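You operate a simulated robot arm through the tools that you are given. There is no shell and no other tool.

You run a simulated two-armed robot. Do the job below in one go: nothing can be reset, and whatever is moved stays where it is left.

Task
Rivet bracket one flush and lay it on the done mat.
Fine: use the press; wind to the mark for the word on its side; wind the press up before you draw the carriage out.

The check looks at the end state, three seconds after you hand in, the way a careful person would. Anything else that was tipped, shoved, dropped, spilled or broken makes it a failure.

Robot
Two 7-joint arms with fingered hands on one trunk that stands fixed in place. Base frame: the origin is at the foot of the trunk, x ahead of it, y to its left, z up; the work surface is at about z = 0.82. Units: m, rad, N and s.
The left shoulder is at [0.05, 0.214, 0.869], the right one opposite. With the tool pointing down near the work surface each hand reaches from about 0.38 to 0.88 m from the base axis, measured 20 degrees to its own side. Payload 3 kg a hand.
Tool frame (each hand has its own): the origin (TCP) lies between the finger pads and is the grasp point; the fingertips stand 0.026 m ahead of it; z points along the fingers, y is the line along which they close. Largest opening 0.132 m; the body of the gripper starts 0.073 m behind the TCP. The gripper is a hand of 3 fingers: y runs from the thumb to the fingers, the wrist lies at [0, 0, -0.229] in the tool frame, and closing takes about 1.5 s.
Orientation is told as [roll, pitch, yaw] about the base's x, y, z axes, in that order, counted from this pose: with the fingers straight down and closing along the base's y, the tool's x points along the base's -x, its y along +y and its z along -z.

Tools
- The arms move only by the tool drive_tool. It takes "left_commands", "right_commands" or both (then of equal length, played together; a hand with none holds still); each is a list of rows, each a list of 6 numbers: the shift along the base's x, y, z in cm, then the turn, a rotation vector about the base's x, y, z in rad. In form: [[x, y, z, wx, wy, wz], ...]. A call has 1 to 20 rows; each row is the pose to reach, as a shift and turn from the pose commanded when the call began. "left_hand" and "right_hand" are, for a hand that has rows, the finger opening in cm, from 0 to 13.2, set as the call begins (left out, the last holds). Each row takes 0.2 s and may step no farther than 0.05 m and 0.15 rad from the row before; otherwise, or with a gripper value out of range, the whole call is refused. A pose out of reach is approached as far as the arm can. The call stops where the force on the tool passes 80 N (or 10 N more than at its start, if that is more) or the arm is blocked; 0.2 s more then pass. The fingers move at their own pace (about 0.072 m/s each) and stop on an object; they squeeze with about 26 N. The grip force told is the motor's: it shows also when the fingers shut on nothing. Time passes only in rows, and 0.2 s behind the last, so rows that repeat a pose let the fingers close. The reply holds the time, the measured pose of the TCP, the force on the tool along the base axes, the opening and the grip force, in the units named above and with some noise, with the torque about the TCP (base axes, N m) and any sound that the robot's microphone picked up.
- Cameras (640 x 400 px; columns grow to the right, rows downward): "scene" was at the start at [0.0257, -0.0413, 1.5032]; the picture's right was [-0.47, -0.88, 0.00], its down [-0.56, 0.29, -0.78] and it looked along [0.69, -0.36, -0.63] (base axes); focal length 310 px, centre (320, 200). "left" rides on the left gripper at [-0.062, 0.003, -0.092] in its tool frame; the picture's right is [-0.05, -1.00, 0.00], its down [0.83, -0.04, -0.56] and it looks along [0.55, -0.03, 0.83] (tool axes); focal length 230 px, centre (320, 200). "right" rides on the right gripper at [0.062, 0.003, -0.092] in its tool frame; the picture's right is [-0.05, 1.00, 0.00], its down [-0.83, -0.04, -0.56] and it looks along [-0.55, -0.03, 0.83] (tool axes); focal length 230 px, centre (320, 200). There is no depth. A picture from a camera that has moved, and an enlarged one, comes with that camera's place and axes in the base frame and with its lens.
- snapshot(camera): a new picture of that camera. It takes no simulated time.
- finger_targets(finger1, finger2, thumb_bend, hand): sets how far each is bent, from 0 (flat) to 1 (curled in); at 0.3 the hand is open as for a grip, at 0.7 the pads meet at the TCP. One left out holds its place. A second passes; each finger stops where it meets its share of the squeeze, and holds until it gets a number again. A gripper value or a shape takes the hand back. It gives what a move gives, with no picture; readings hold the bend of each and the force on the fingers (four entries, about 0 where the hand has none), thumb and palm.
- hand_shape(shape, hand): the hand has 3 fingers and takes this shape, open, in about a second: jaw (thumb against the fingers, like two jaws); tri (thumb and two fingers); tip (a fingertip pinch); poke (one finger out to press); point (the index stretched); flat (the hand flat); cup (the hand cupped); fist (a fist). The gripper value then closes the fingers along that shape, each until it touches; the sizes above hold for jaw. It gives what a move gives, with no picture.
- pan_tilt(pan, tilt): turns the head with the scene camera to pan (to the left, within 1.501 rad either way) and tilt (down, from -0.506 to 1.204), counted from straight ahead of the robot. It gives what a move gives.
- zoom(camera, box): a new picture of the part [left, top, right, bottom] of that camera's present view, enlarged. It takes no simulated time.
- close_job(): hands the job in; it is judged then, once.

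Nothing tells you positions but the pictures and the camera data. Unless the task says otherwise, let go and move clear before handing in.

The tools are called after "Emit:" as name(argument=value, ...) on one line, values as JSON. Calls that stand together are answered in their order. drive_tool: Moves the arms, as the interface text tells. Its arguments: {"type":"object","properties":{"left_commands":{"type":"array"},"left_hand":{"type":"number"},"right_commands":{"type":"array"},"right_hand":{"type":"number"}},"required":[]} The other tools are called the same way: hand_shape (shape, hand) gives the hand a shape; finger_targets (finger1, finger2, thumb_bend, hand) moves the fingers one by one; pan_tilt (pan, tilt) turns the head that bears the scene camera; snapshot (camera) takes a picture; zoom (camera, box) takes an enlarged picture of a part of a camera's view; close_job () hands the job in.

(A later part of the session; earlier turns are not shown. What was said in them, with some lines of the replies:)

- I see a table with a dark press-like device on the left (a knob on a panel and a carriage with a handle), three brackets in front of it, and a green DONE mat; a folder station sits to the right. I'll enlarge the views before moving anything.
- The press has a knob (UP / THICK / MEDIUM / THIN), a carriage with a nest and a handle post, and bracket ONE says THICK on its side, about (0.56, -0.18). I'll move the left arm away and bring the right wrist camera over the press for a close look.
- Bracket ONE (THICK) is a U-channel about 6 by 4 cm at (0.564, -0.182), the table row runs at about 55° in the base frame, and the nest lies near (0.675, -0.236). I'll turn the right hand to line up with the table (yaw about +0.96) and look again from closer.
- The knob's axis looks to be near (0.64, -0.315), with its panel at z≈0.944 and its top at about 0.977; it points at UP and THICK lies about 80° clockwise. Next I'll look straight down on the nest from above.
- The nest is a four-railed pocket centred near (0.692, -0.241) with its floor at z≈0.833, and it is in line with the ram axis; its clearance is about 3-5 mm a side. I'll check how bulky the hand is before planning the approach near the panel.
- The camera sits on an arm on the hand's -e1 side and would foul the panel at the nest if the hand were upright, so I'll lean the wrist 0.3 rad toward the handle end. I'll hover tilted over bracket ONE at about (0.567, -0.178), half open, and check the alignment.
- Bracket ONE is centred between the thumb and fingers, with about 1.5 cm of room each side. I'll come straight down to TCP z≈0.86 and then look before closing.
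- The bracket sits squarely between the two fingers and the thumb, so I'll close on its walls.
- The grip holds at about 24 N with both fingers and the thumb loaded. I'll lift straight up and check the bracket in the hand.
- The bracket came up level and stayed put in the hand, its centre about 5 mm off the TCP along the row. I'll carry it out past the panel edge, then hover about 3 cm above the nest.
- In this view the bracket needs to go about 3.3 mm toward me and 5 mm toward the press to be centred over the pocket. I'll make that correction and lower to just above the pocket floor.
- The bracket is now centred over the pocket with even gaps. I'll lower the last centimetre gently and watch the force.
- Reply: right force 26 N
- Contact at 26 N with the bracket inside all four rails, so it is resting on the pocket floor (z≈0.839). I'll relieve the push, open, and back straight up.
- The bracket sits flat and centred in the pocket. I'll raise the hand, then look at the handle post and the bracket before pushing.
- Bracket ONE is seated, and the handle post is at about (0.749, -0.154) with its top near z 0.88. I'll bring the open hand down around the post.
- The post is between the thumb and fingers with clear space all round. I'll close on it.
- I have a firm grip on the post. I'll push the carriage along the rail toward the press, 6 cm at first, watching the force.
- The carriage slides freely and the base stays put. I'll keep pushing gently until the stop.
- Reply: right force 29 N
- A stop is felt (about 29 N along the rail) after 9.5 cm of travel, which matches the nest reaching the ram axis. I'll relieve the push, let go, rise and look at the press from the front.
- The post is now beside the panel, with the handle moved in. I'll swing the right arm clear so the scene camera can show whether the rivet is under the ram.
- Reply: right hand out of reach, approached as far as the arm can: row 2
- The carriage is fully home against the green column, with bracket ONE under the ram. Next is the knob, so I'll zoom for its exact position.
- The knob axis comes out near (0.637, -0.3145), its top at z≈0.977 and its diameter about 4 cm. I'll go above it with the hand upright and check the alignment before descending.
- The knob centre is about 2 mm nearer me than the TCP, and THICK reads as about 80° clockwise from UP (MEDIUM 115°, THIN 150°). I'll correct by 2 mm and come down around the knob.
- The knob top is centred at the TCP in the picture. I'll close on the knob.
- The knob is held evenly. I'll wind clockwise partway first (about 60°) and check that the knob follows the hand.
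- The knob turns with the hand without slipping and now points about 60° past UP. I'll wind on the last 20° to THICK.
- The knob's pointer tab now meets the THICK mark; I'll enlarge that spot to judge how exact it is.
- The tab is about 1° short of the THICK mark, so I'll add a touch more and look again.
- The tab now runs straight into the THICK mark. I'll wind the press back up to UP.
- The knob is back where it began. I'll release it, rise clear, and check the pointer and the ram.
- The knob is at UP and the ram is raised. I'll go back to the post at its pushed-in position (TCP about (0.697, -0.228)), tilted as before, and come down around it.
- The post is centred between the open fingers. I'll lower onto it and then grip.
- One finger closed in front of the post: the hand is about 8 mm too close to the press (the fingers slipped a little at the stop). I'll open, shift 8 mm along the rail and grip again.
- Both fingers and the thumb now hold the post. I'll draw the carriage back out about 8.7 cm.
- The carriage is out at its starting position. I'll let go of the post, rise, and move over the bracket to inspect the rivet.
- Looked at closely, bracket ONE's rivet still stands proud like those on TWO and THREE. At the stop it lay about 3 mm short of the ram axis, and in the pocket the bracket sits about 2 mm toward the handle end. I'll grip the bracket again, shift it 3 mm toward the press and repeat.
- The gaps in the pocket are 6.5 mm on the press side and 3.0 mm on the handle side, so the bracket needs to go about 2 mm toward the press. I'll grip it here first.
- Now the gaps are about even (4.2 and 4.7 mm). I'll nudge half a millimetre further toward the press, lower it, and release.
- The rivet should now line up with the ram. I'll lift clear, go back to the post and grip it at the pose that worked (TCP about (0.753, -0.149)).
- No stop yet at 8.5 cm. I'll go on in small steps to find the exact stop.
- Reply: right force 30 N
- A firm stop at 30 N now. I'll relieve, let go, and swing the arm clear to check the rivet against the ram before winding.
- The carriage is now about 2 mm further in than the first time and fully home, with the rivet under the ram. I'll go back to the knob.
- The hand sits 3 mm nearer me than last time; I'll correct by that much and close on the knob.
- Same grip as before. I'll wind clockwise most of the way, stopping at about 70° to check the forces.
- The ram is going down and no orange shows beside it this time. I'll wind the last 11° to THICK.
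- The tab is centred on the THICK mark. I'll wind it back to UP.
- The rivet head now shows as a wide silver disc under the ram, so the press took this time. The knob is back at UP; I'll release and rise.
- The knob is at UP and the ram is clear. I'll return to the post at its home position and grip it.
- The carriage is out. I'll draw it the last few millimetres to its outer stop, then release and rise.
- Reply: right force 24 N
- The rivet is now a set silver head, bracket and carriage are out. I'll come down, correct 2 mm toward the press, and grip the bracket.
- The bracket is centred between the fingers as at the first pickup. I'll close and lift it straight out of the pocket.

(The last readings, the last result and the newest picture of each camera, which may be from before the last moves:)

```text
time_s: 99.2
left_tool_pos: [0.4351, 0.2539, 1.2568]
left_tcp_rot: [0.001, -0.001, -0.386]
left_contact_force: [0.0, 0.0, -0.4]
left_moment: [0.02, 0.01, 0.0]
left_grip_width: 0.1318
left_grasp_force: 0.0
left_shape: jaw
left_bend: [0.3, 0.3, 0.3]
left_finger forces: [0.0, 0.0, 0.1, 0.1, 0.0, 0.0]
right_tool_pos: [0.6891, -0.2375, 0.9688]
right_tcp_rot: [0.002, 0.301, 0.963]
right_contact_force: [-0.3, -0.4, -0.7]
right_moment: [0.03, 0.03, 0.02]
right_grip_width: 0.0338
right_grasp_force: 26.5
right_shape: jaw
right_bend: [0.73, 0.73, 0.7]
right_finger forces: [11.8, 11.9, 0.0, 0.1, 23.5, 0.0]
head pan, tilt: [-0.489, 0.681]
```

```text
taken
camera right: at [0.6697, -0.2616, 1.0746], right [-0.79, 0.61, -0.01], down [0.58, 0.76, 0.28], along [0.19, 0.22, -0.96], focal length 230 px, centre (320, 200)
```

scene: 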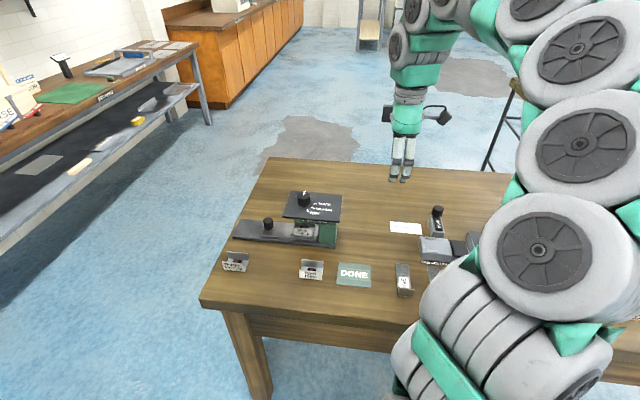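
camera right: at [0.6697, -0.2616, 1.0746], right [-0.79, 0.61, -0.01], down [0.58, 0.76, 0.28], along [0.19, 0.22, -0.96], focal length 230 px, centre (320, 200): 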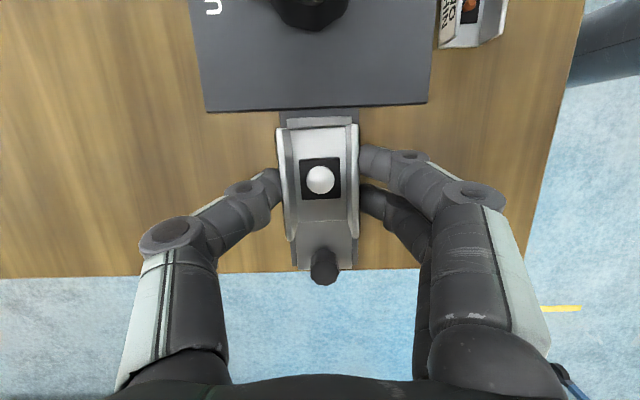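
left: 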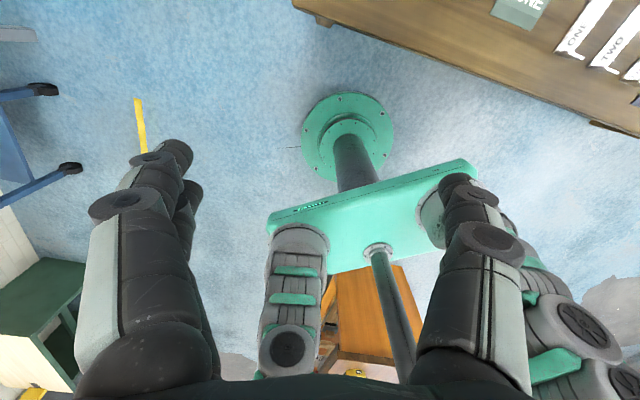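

It is out cleanly and held level. I'll carry it toward me clear of the press, then along the row to above the DONE mat at about (0.444, -0.367).

Emit:
drive_tool(right_commands=[[-3.55, 2.47, 0, 0, 0, 0], [-7.1, 4.93, 0, 0, 0, 0], [-10.6, 7.4, 0, 0, 0, 0], [-13.3, 3.5, 0, 0, 0, 0], [-16.0, -0.5, 0, 0, 0, 0], [-18.7, -4.5, 0, 0, 0, 0], [-21.4, -8.5, 0, 0, 0, 0], [-24.3, -12.55, 0, 0, 0, 0], [-24.3, -12.55, -3, 0, 0, 0], [-24.3, -12.55, -5, 0, 0, 0], [-24.3, -12.55, -5, 0, 0, 0]])

Emit:
snapshot(camera="right")

Emit:
snapshot(camera="scene")

```text
time_s: 101.6
left_tool_pos: [0.4359, 0.2534, 1.2569]
left_tcp_rot: [0.002, 0.001, -0.388]
left_contact_force: [0.0, -0.7, 0.5]
left_moment: [-0.01, 0.01, 0.04]
left_grip_width: 0.1318
left_grasp_force: 0.0
left_shape: jaw
left_bend: [0.3, 0.3, 0.3]
left_finger forces: [0.1, 0.0, 0.0, 0.0, 0.0, 0.0]
right_tool_pos: [0.4484, -0.3631, 0.9187]
right_tcp_rot: [0.0, 0.3, 0.959]
right_contact_force: [-0.7, 0.8, -1.1]
right_moment: [0.03, 0.01, -0.01]
right_grip_width: 0.0336
right_grasp_force: 25.6
right_shape: jaw
right_bend: [0.73, 0.73, 0.7]
right_finger forces: [11.7, 11.7, 0.0, 0.1, 23.4, 0.1]
head pan, tilt: [-0.489, 0.681]
```

```text
taken
camera right: at [0.4271, -0.3876, 1.0252], right [-0.79, 0.61, -0.02], down [0.58, 0.76, 0.29], along [0.19, 0.22, -0.96], focal length 230 px, centre (320, 200)
```

right: 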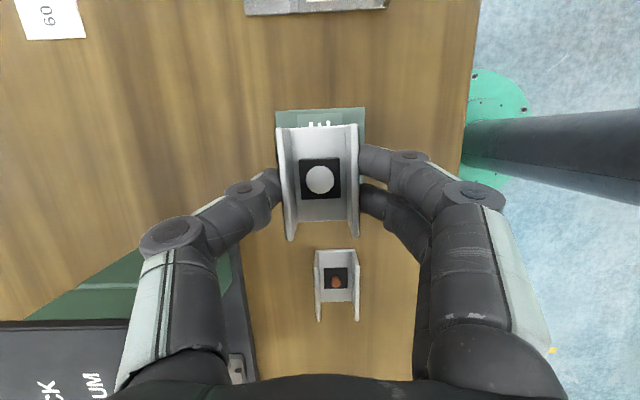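

```text
taken
```

scene: 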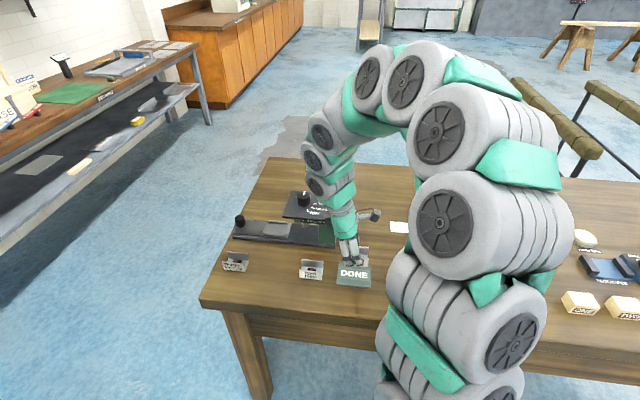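

The bracket is centred over the mat within a couple of millimetres. I'll lower it, slowly at the end.

Emit:
drive_tool(right_commands=[[0, 0, -2.5, 0, 0, 0], [0, 0, -4.5, 0, 0, 0], [0, 0, -5.2, 0, 0, 0], [0, 0, -5.2, 0, 0, 0]])

Emit:
drive_tool(right_commands=[[0, 0, -0.2, 0, 0, 0], [0, 0, -0.35, 0, 0, 0], [0, 0, -0.35, 0, 0, 0]])

Emit:
snapshot(camera="right")

Emit:
zoom(camera="scene", box=[310, 230, 410, 300])

```text
time_s: 102.6
left_tool_pos: [0.4348, 0.254, 1.2575]
left_tcp_rot: [0.0, -0.001, -0.388]
left_contact_force: [0.7, -0.4, -0.2]
left_moment: [0.01, -0.01, 0.01]
left_grip_width: 0.1321
left_grasp_force: 0.0
left_shape: jaw
left_bend: [0.3, 0.3, 0.3]
left_finger forces: [0.0, 0.1, 0.0, 0.0, 0.1, 0.0]
right_tool_pos: [0.446, -0.3613, 0.8673]
right_tcp_rot: [0.002, 0.302, 0.962]
right_contact_force: [0.9, -0.2, 0.2]
right_moment: [0.0, 0.0, 0.02]
right_grip_width: 0.034
right_grasp_force: 26.1
right_shape: jaw
right_bend: [0.73, 0.73, 0.7]
right_finger forces: [11.7, 11.7, 0.0, 0.0, 23.4, 0.0]
head pan, tilt: [-0.489, 0.681]
```

```text
time_s: 103.4
left_tool_pos: [0.4347, 0.2534, 1.257]
left_tcp_rot: [0.0, 0.001, -0.387]
left_contact_force: [0.1, 0.3, -0.2]
left_moment: [0.02, -0.04, -0.01]
left_grip_width: 0.1319
left_grasp_force: 0.0
left_shape: jaw
left_bend: [0.3, 0.3, 0.3]
left_finger forces: [0.1, 0.1, 0.1, 0.0, 0.1, 0.1]
right_tool_pos: [0.4477, -0.3629, 0.8636]
right_tcp_rot: [-0.002, 0.299, 0.961]
right_contact_force: [-0.7, -0.2, -0.7]
right_moment: [0.01, 0.01, -0.02]
right_grip_width: 0.0339
right_grasp_force: 26.0
right_shape: jaw
right_bend: [0.73, 0.73, 0.7]
right_finger forces: [11.7, 11.7, 0.0, 0.0, 23.4, 0.0]
head pan, tilt: [-0.489, 0.681]
```

```text
taken
camera right: at [0.4274, -0.3869, 0.9697], right [-0.79, 0.61, -0.01], down [0.58, 0.76, 0.28], along [0.19, 0.22, -0.96], focal length 230 px, centre (320, 200)
```

right: 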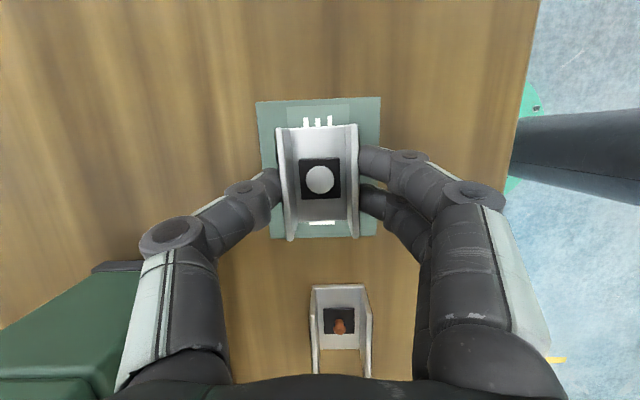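

```text
5.71 times, centred on (360, 265) of scene
camera zoom: at [0.0257, -0.0413, 1.5032], right [-0.47, -0.88, 0.0], down [-0.56, 0.29, -0.78], along [0.69, -0.36, -0.63], focal length 1771 px, centre (91, -171)
```

zoom: 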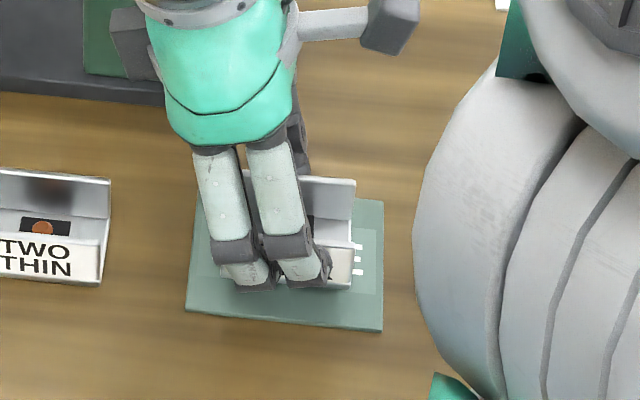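

Well centred on the mat; no contact yet. I'll lower by another couple of millimetres to touch.

Emit:
drive_tool(right_commands=[[0, 0, -0.15, 0, 0, 0], [0, 0, -0.25, 0, 0, 0], [0, 0, -0.25, 0, 0, 0]])

Emit:
drive_tool(right_commands=[[0, 0, -0.1, 0, 0, 0], [0, 0, -0.1, 0, 0, 0]])

```text
time_s: 104.2
left_tool_pos: [0.435, 0.2537, 1.257]
left_tcp_rot: [0.001, -0.003, -0.386]
left_contact_force: [0.2, 0.1, 0.6]
left_moment: [-0.01, -0.04, 0.03]
left_grip_width: 0.1321
left_grasp_force: 0.0
left_shape: jaw
left_bend: [0.3, 0.3, 0.3]
left_finger forces: [0.2, 0.0, 0.1, 0.0, 0.0, 0.1]
right_tool_pos: [0.4472, -0.3619, 0.8622]
right_tcp_rot: [0.001, 0.3, 0.96]
right_contact_force: [0.0, 0.3, 6.8]
right_moment: [0.0, 0.05, 0.02]
right_grip_width: 0.034
right_grasp_force: 25.3
right_shape: jaw
right_bend: [0.74, 0.74, 0.7]
right_finger forces: [12.6, 12.7, 0.0, 0.0, 25.2, 0.0]
head pan, tilt: [-0.489, 0.681]
```

```text
time_s: 104.8
left_tool_pos: [0.4358, 0.2545, 1.2573]
left_tcp_rot: [0.001, 0.001, -0.388]
left_contact_force: [0.8, -0.1, -0.5]
left_moment: [-0.02, -0.02, 0.02]
left_grip_width: 0.1319
left_grasp_force: 0.0
left_shape: jaw
left_bend: [0.3, 0.3, 0.3]
left_finger forces: [0.1, 0.0, 0.1, 0.0, 0.0, 0.0]
right_tool_pos: [0.4467, -0.3639, 0.8609]
right_tcp_rot: [0.0, 0.299, 0.96]
right_contact_force: [-1.5, -0.1, 18.2]
right_moment: [-0.07, 0.1, 0.01]
right_grip_width: 0.0344
right_grasp_force: 26.3
right_shape: jaw
right_bend: [0.74, 0.74, 0.7]
right_finger forces: [14.1, 14.2, 0.0, 0.0, 27.9, 0.0]
head pan, tilt: [-0.489, 0.681]
```

The bracket is down on the mat (18 N). I'll ease off the push, open the hand and back straight up.

Emit:
drive_tool(right_commands=[[0, 0, 0.15, 0, 0, 0], [0, 0, 0.15, 0, 0, 0], [0, 0, 0.15, 0, 0, 0], [0, 0, 0.15, 0, 0, 0], [0, 0, 0.15, 0, 0, 0], [0, 0, 0.15, 0, 0, 0]], right_hand=7)

Emit:
drive_tool(right_commands=[[0, 0, 2.5, 0, 0, 0], [0, 0, 6, 0, 0, 0], [0, 0, 10, 0, 0, 0], [0, 0, 14, 0, 0, 0], [0, 0, 18, 0, 0, 0], [0, 0, 18, 0, 0, 0]])

Emit:
snapshot(camera="right")

Emit:
snapshot(camera="scene")

```text
time_s: 106.2
left_tool_pos: [0.4349, 0.2533, 1.2575]
left_tcp_rot: [0.0, -0.001, -0.389]
left_contact_force: [0.2, 1.4, 0.0]
left_moment: [0.01, -0.03, 0.0]
left_grip_width: 0.132
left_grasp_force: 0.1
left_shape: jaw
left_bend: [0.3, 0.3, 0.3]
left_finger forces: [0.1, 0.1, 0.1, 0.1, 0.1, 0.0]
right_tool_pos: [0.4468, -0.3631, 0.8619]
right_tcp_rot: [0.001, 0.301, 0.96]
right_contact_force: [-1.1, 0.2, -0.1]
right_moment: [0.04, -0.02, -0.03]
right_grip_width: 0.0692
right_grasp_force: 0.1
right_shape: jaw
right_bend: [0.72, 0.72, 0.7]
right_finger forces: [0.0, 0.0, 0.0, 0.1, 0.0, 0.0]
head pan, tilt: [-0.489, 0.681]
```

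```text
time_s: 107.6
left_tool_pos: [0.4358, 0.2534, 1.2563]
left_tcp_rot: [0.0, 0.001, -0.387]
left_contact_force: [1.0, -0.2, 0.3]
left_moment: [0.02, -0.01, -0.02]
left_grip_width: 0.1318
left_grasp_force: 0.0
left_shape: jaw
left_bend: [0.3, 0.3, 0.3]
left_finger forces: [0.1, 0.0, 0.1, 0.0, 0.1, 0.1]
right_tool_pos: [0.4465, -0.3627, 1.0429]
right_tcp_rot: [0.002, 0.3, 0.962]
right_contact_force: [0.3, -0.2, 0.3]
right_moment: [0.0, 0.0, 0.02]
right_grip_width: 0.0695
right_grasp_force: 0.1
right_shape: jaw
right_bend: [0.72, 0.72, 0.7]
right_finger forces: [0.0, 0.1, 0.0, 0.1, 0.0, 0.0]
head pan, tilt: [-0.489, 0.681]
```

```text
taken
camera right: at [0.4279, -0.3878, 1.148], right [-0.79, 0.61, -0.01], down [0.58, 0.76, 0.28], along [0.18, 0.22, -0.96], focal length 230 px, centre (320, 200)
```

right: 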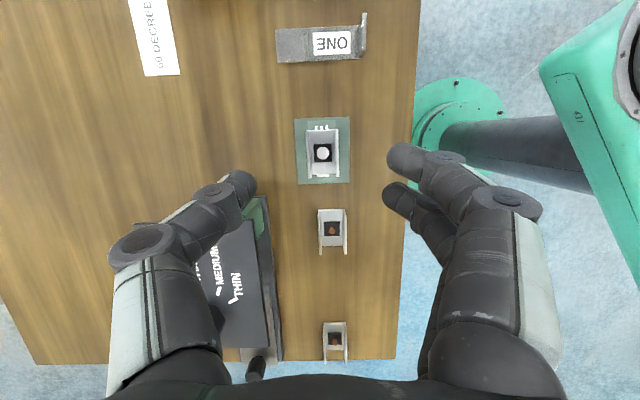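

```text
taken
```

scene: 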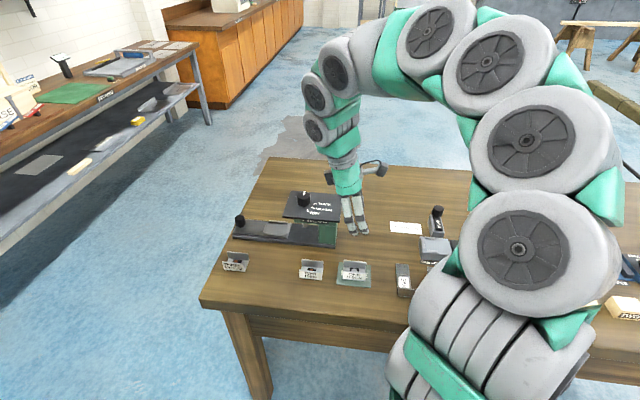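

Bracket ONE is on the DONE mat and the hand is clear. I'll check the rivet and the rest of the table closely before handing in.

Emit:
zoom(camera="right", box=[280, 100, 370, 270])

Emit:
zoom(camera="scene", box=[325, 250, 385, 295])

Emit:
zoom(camera="scene", box=[210, 170, 390, 300])

Emit:
zoom(camera="right", box=[300, 130, 345, 180])

```text
2.35 times, centred on (325, 185) of right
camera zoom: at [0.4279, -0.3878, 1.148], right [-0.79, 0.61, -0.01], down [0.58, 0.76, 0.28], along [0.18, 0.22, -0.96], focal length 541 px, centre (308, 235)
```

zoom: 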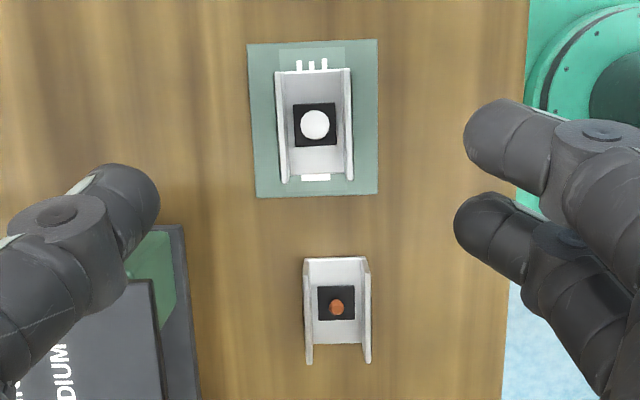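

```text
8.89 times, centred on (355, 272) of scene
camera zoom: at [0.0257, -0.0413, 1.5032], right [-0.47, -0.88, 0.0], down [-0.56, 0.29, -0.78], along [0.69, -0.36, -0.63], focal length 2754 px, centre (9, -444)
```

zoom: 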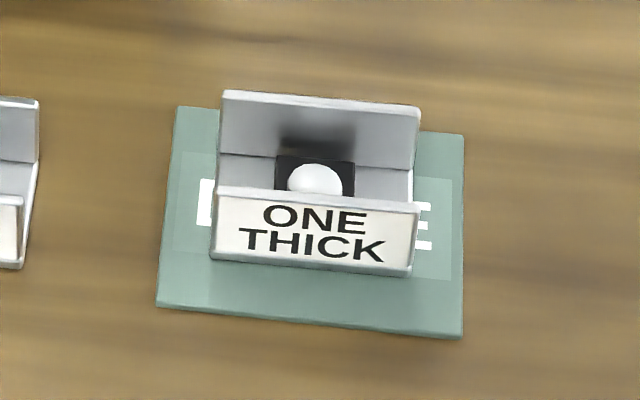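

```text
3.08 times, centred on (300, 235) of scene
camera zoom: at [0.0257, -0.0413, 1.5032], right [-0.47, -0.88, 0.0], down [-0.56, 0.29, -0.78], along [0.69, -0.36, -0.63], focal length 954 px, centre (382, 92)
```

zoom: 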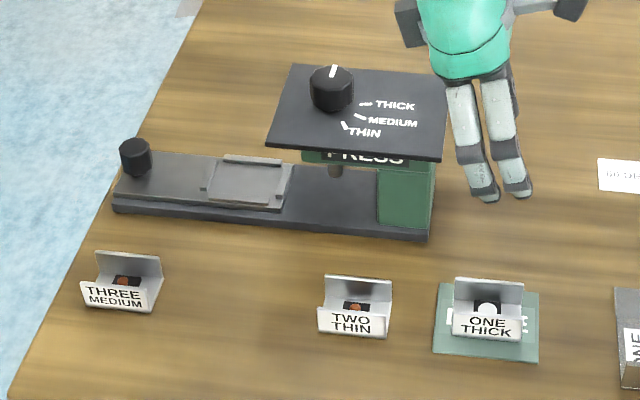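

```text
8.00 times, centred on (322, 155) of right
camera zoom: at [0.4279, -0.3878, 1.148], right [-0.79, 0.61, -0.01], down [0.58, 0.76, 0.28], along [0.18, 0.22, -0.96], focal length 1841 px, centre (300, 560)
```

zoom: 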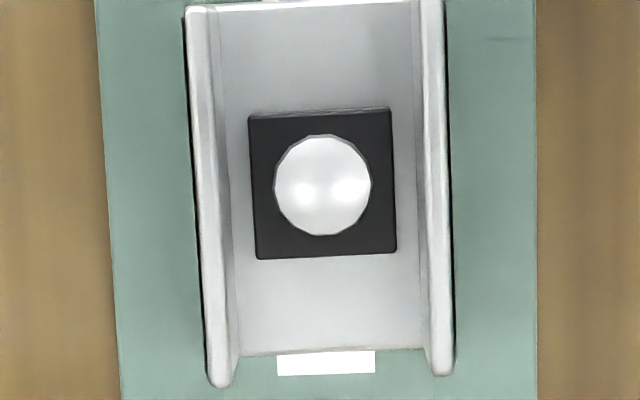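

The rivet is set, seated on its pad, and the bracket stands square on the mat; the press is at UP, the carriage is out, and TWO, THREE and everything else are where they were. I'll move the right arm well clear.

Emit:
drive_tool(right_commands=[[-1, -0.5, 3, 0.05, -0.035, 0], [-3, -1, 6, 0.1, -0.07, 0], [-5, -2, 9, 0.15, -0.105, 0], [-7, -3, 12, 0.2, -0.14, 0], [-9, -3.7, 15, 0.2457, -0.1722, 0], [-9, -3.7, 15, 0.2457, -0.1722, 0]])

Emit:
snapshot(camera="scene")

Emit:
snapshot(camera="right")

```text
time_s: 109.0
left_tool_pos: [0.4352, 0.2531, 1.2567]
left_tcp_rot: [0.0, 0.003, -0.387]
left_contact_force: [-0.7, 0.1, 0.0]
left_moment: [0.01, 0.03, 0.01]
left_grip_width: 0.1317
left_grasp_force: 0.0
left_shape: jaw
left_bend: [0.3, 0.3, 0.3]
left_finger forces: [0.1, 0.1, 0.0, 0.0, 0.0, 0.1]
right_tool_pos: [0.3552, -0.3988, 1.1938]
right_tcp_rot: [0.002, 0.0, 0.961]
right_contact_force: [0.3, -0.8, 0.2]
right_moment: [-0.01, 0.03, 0.02]
right_grip_width: 0.0698
right_grasp_force: 0.2
right_shape: jaw
right_bend: [0.72, 0.72, 0.7]
right_finger forces: [0.0, 0.0, 0.0, 0.0, 0.0, 0.0]
head pan, tilt: [-0.489, 0.681]
```

```text
taken
```

scene: 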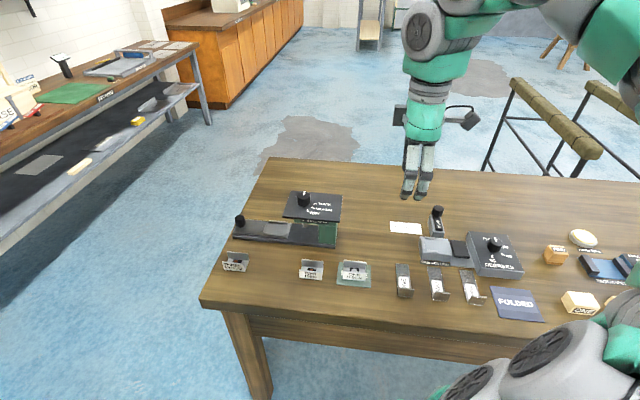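

```text
taken
camera right: at [0.3196, -0.4478, 1.2841], right [-0.79, 0.61, 0.0], down [0.51, 0.66, 0.56], along [0.34, 0.44, -0.83], focal length 230 px, centre (320, 200)
```

right: 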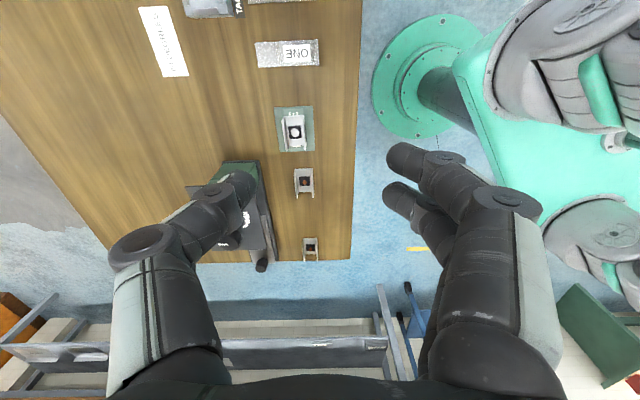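

Bracket ONE is riveted and lies on the DONE mat. The press is wound up to UP, the carriage is out, the other parts are undisturbed, and both arms are clear, so I'm handing in.

Emit:
close_job()

```text
The job is handed in.
```

Bracket ONE is riveted and lying square on the DONE mat, and I've handed the job in. I don't have the check's result.

- **Setting used:** its side reads THICK, so I wound the press to the THICK mark, then back to UP before drawing the carriage out.
- **Second press:** the first press did not set the rivet, because the carriage had stopped about 2 mm short of home and the bracket sat slightly off in its pocket. I moved the bracket 3 mm toward the press, pushed the carriage fully home and pressed again.
- **Rivet:** it went from a tall copper stud to a wide silver head seated down on its pad. I judged it flush from the camera views, since I had no way to measure it.
- **End state:** the knob is at UP and the carriage is out at its stop. Brackets TWO and THREE and the rest of the table look untouched. Both hands are empty and clear.
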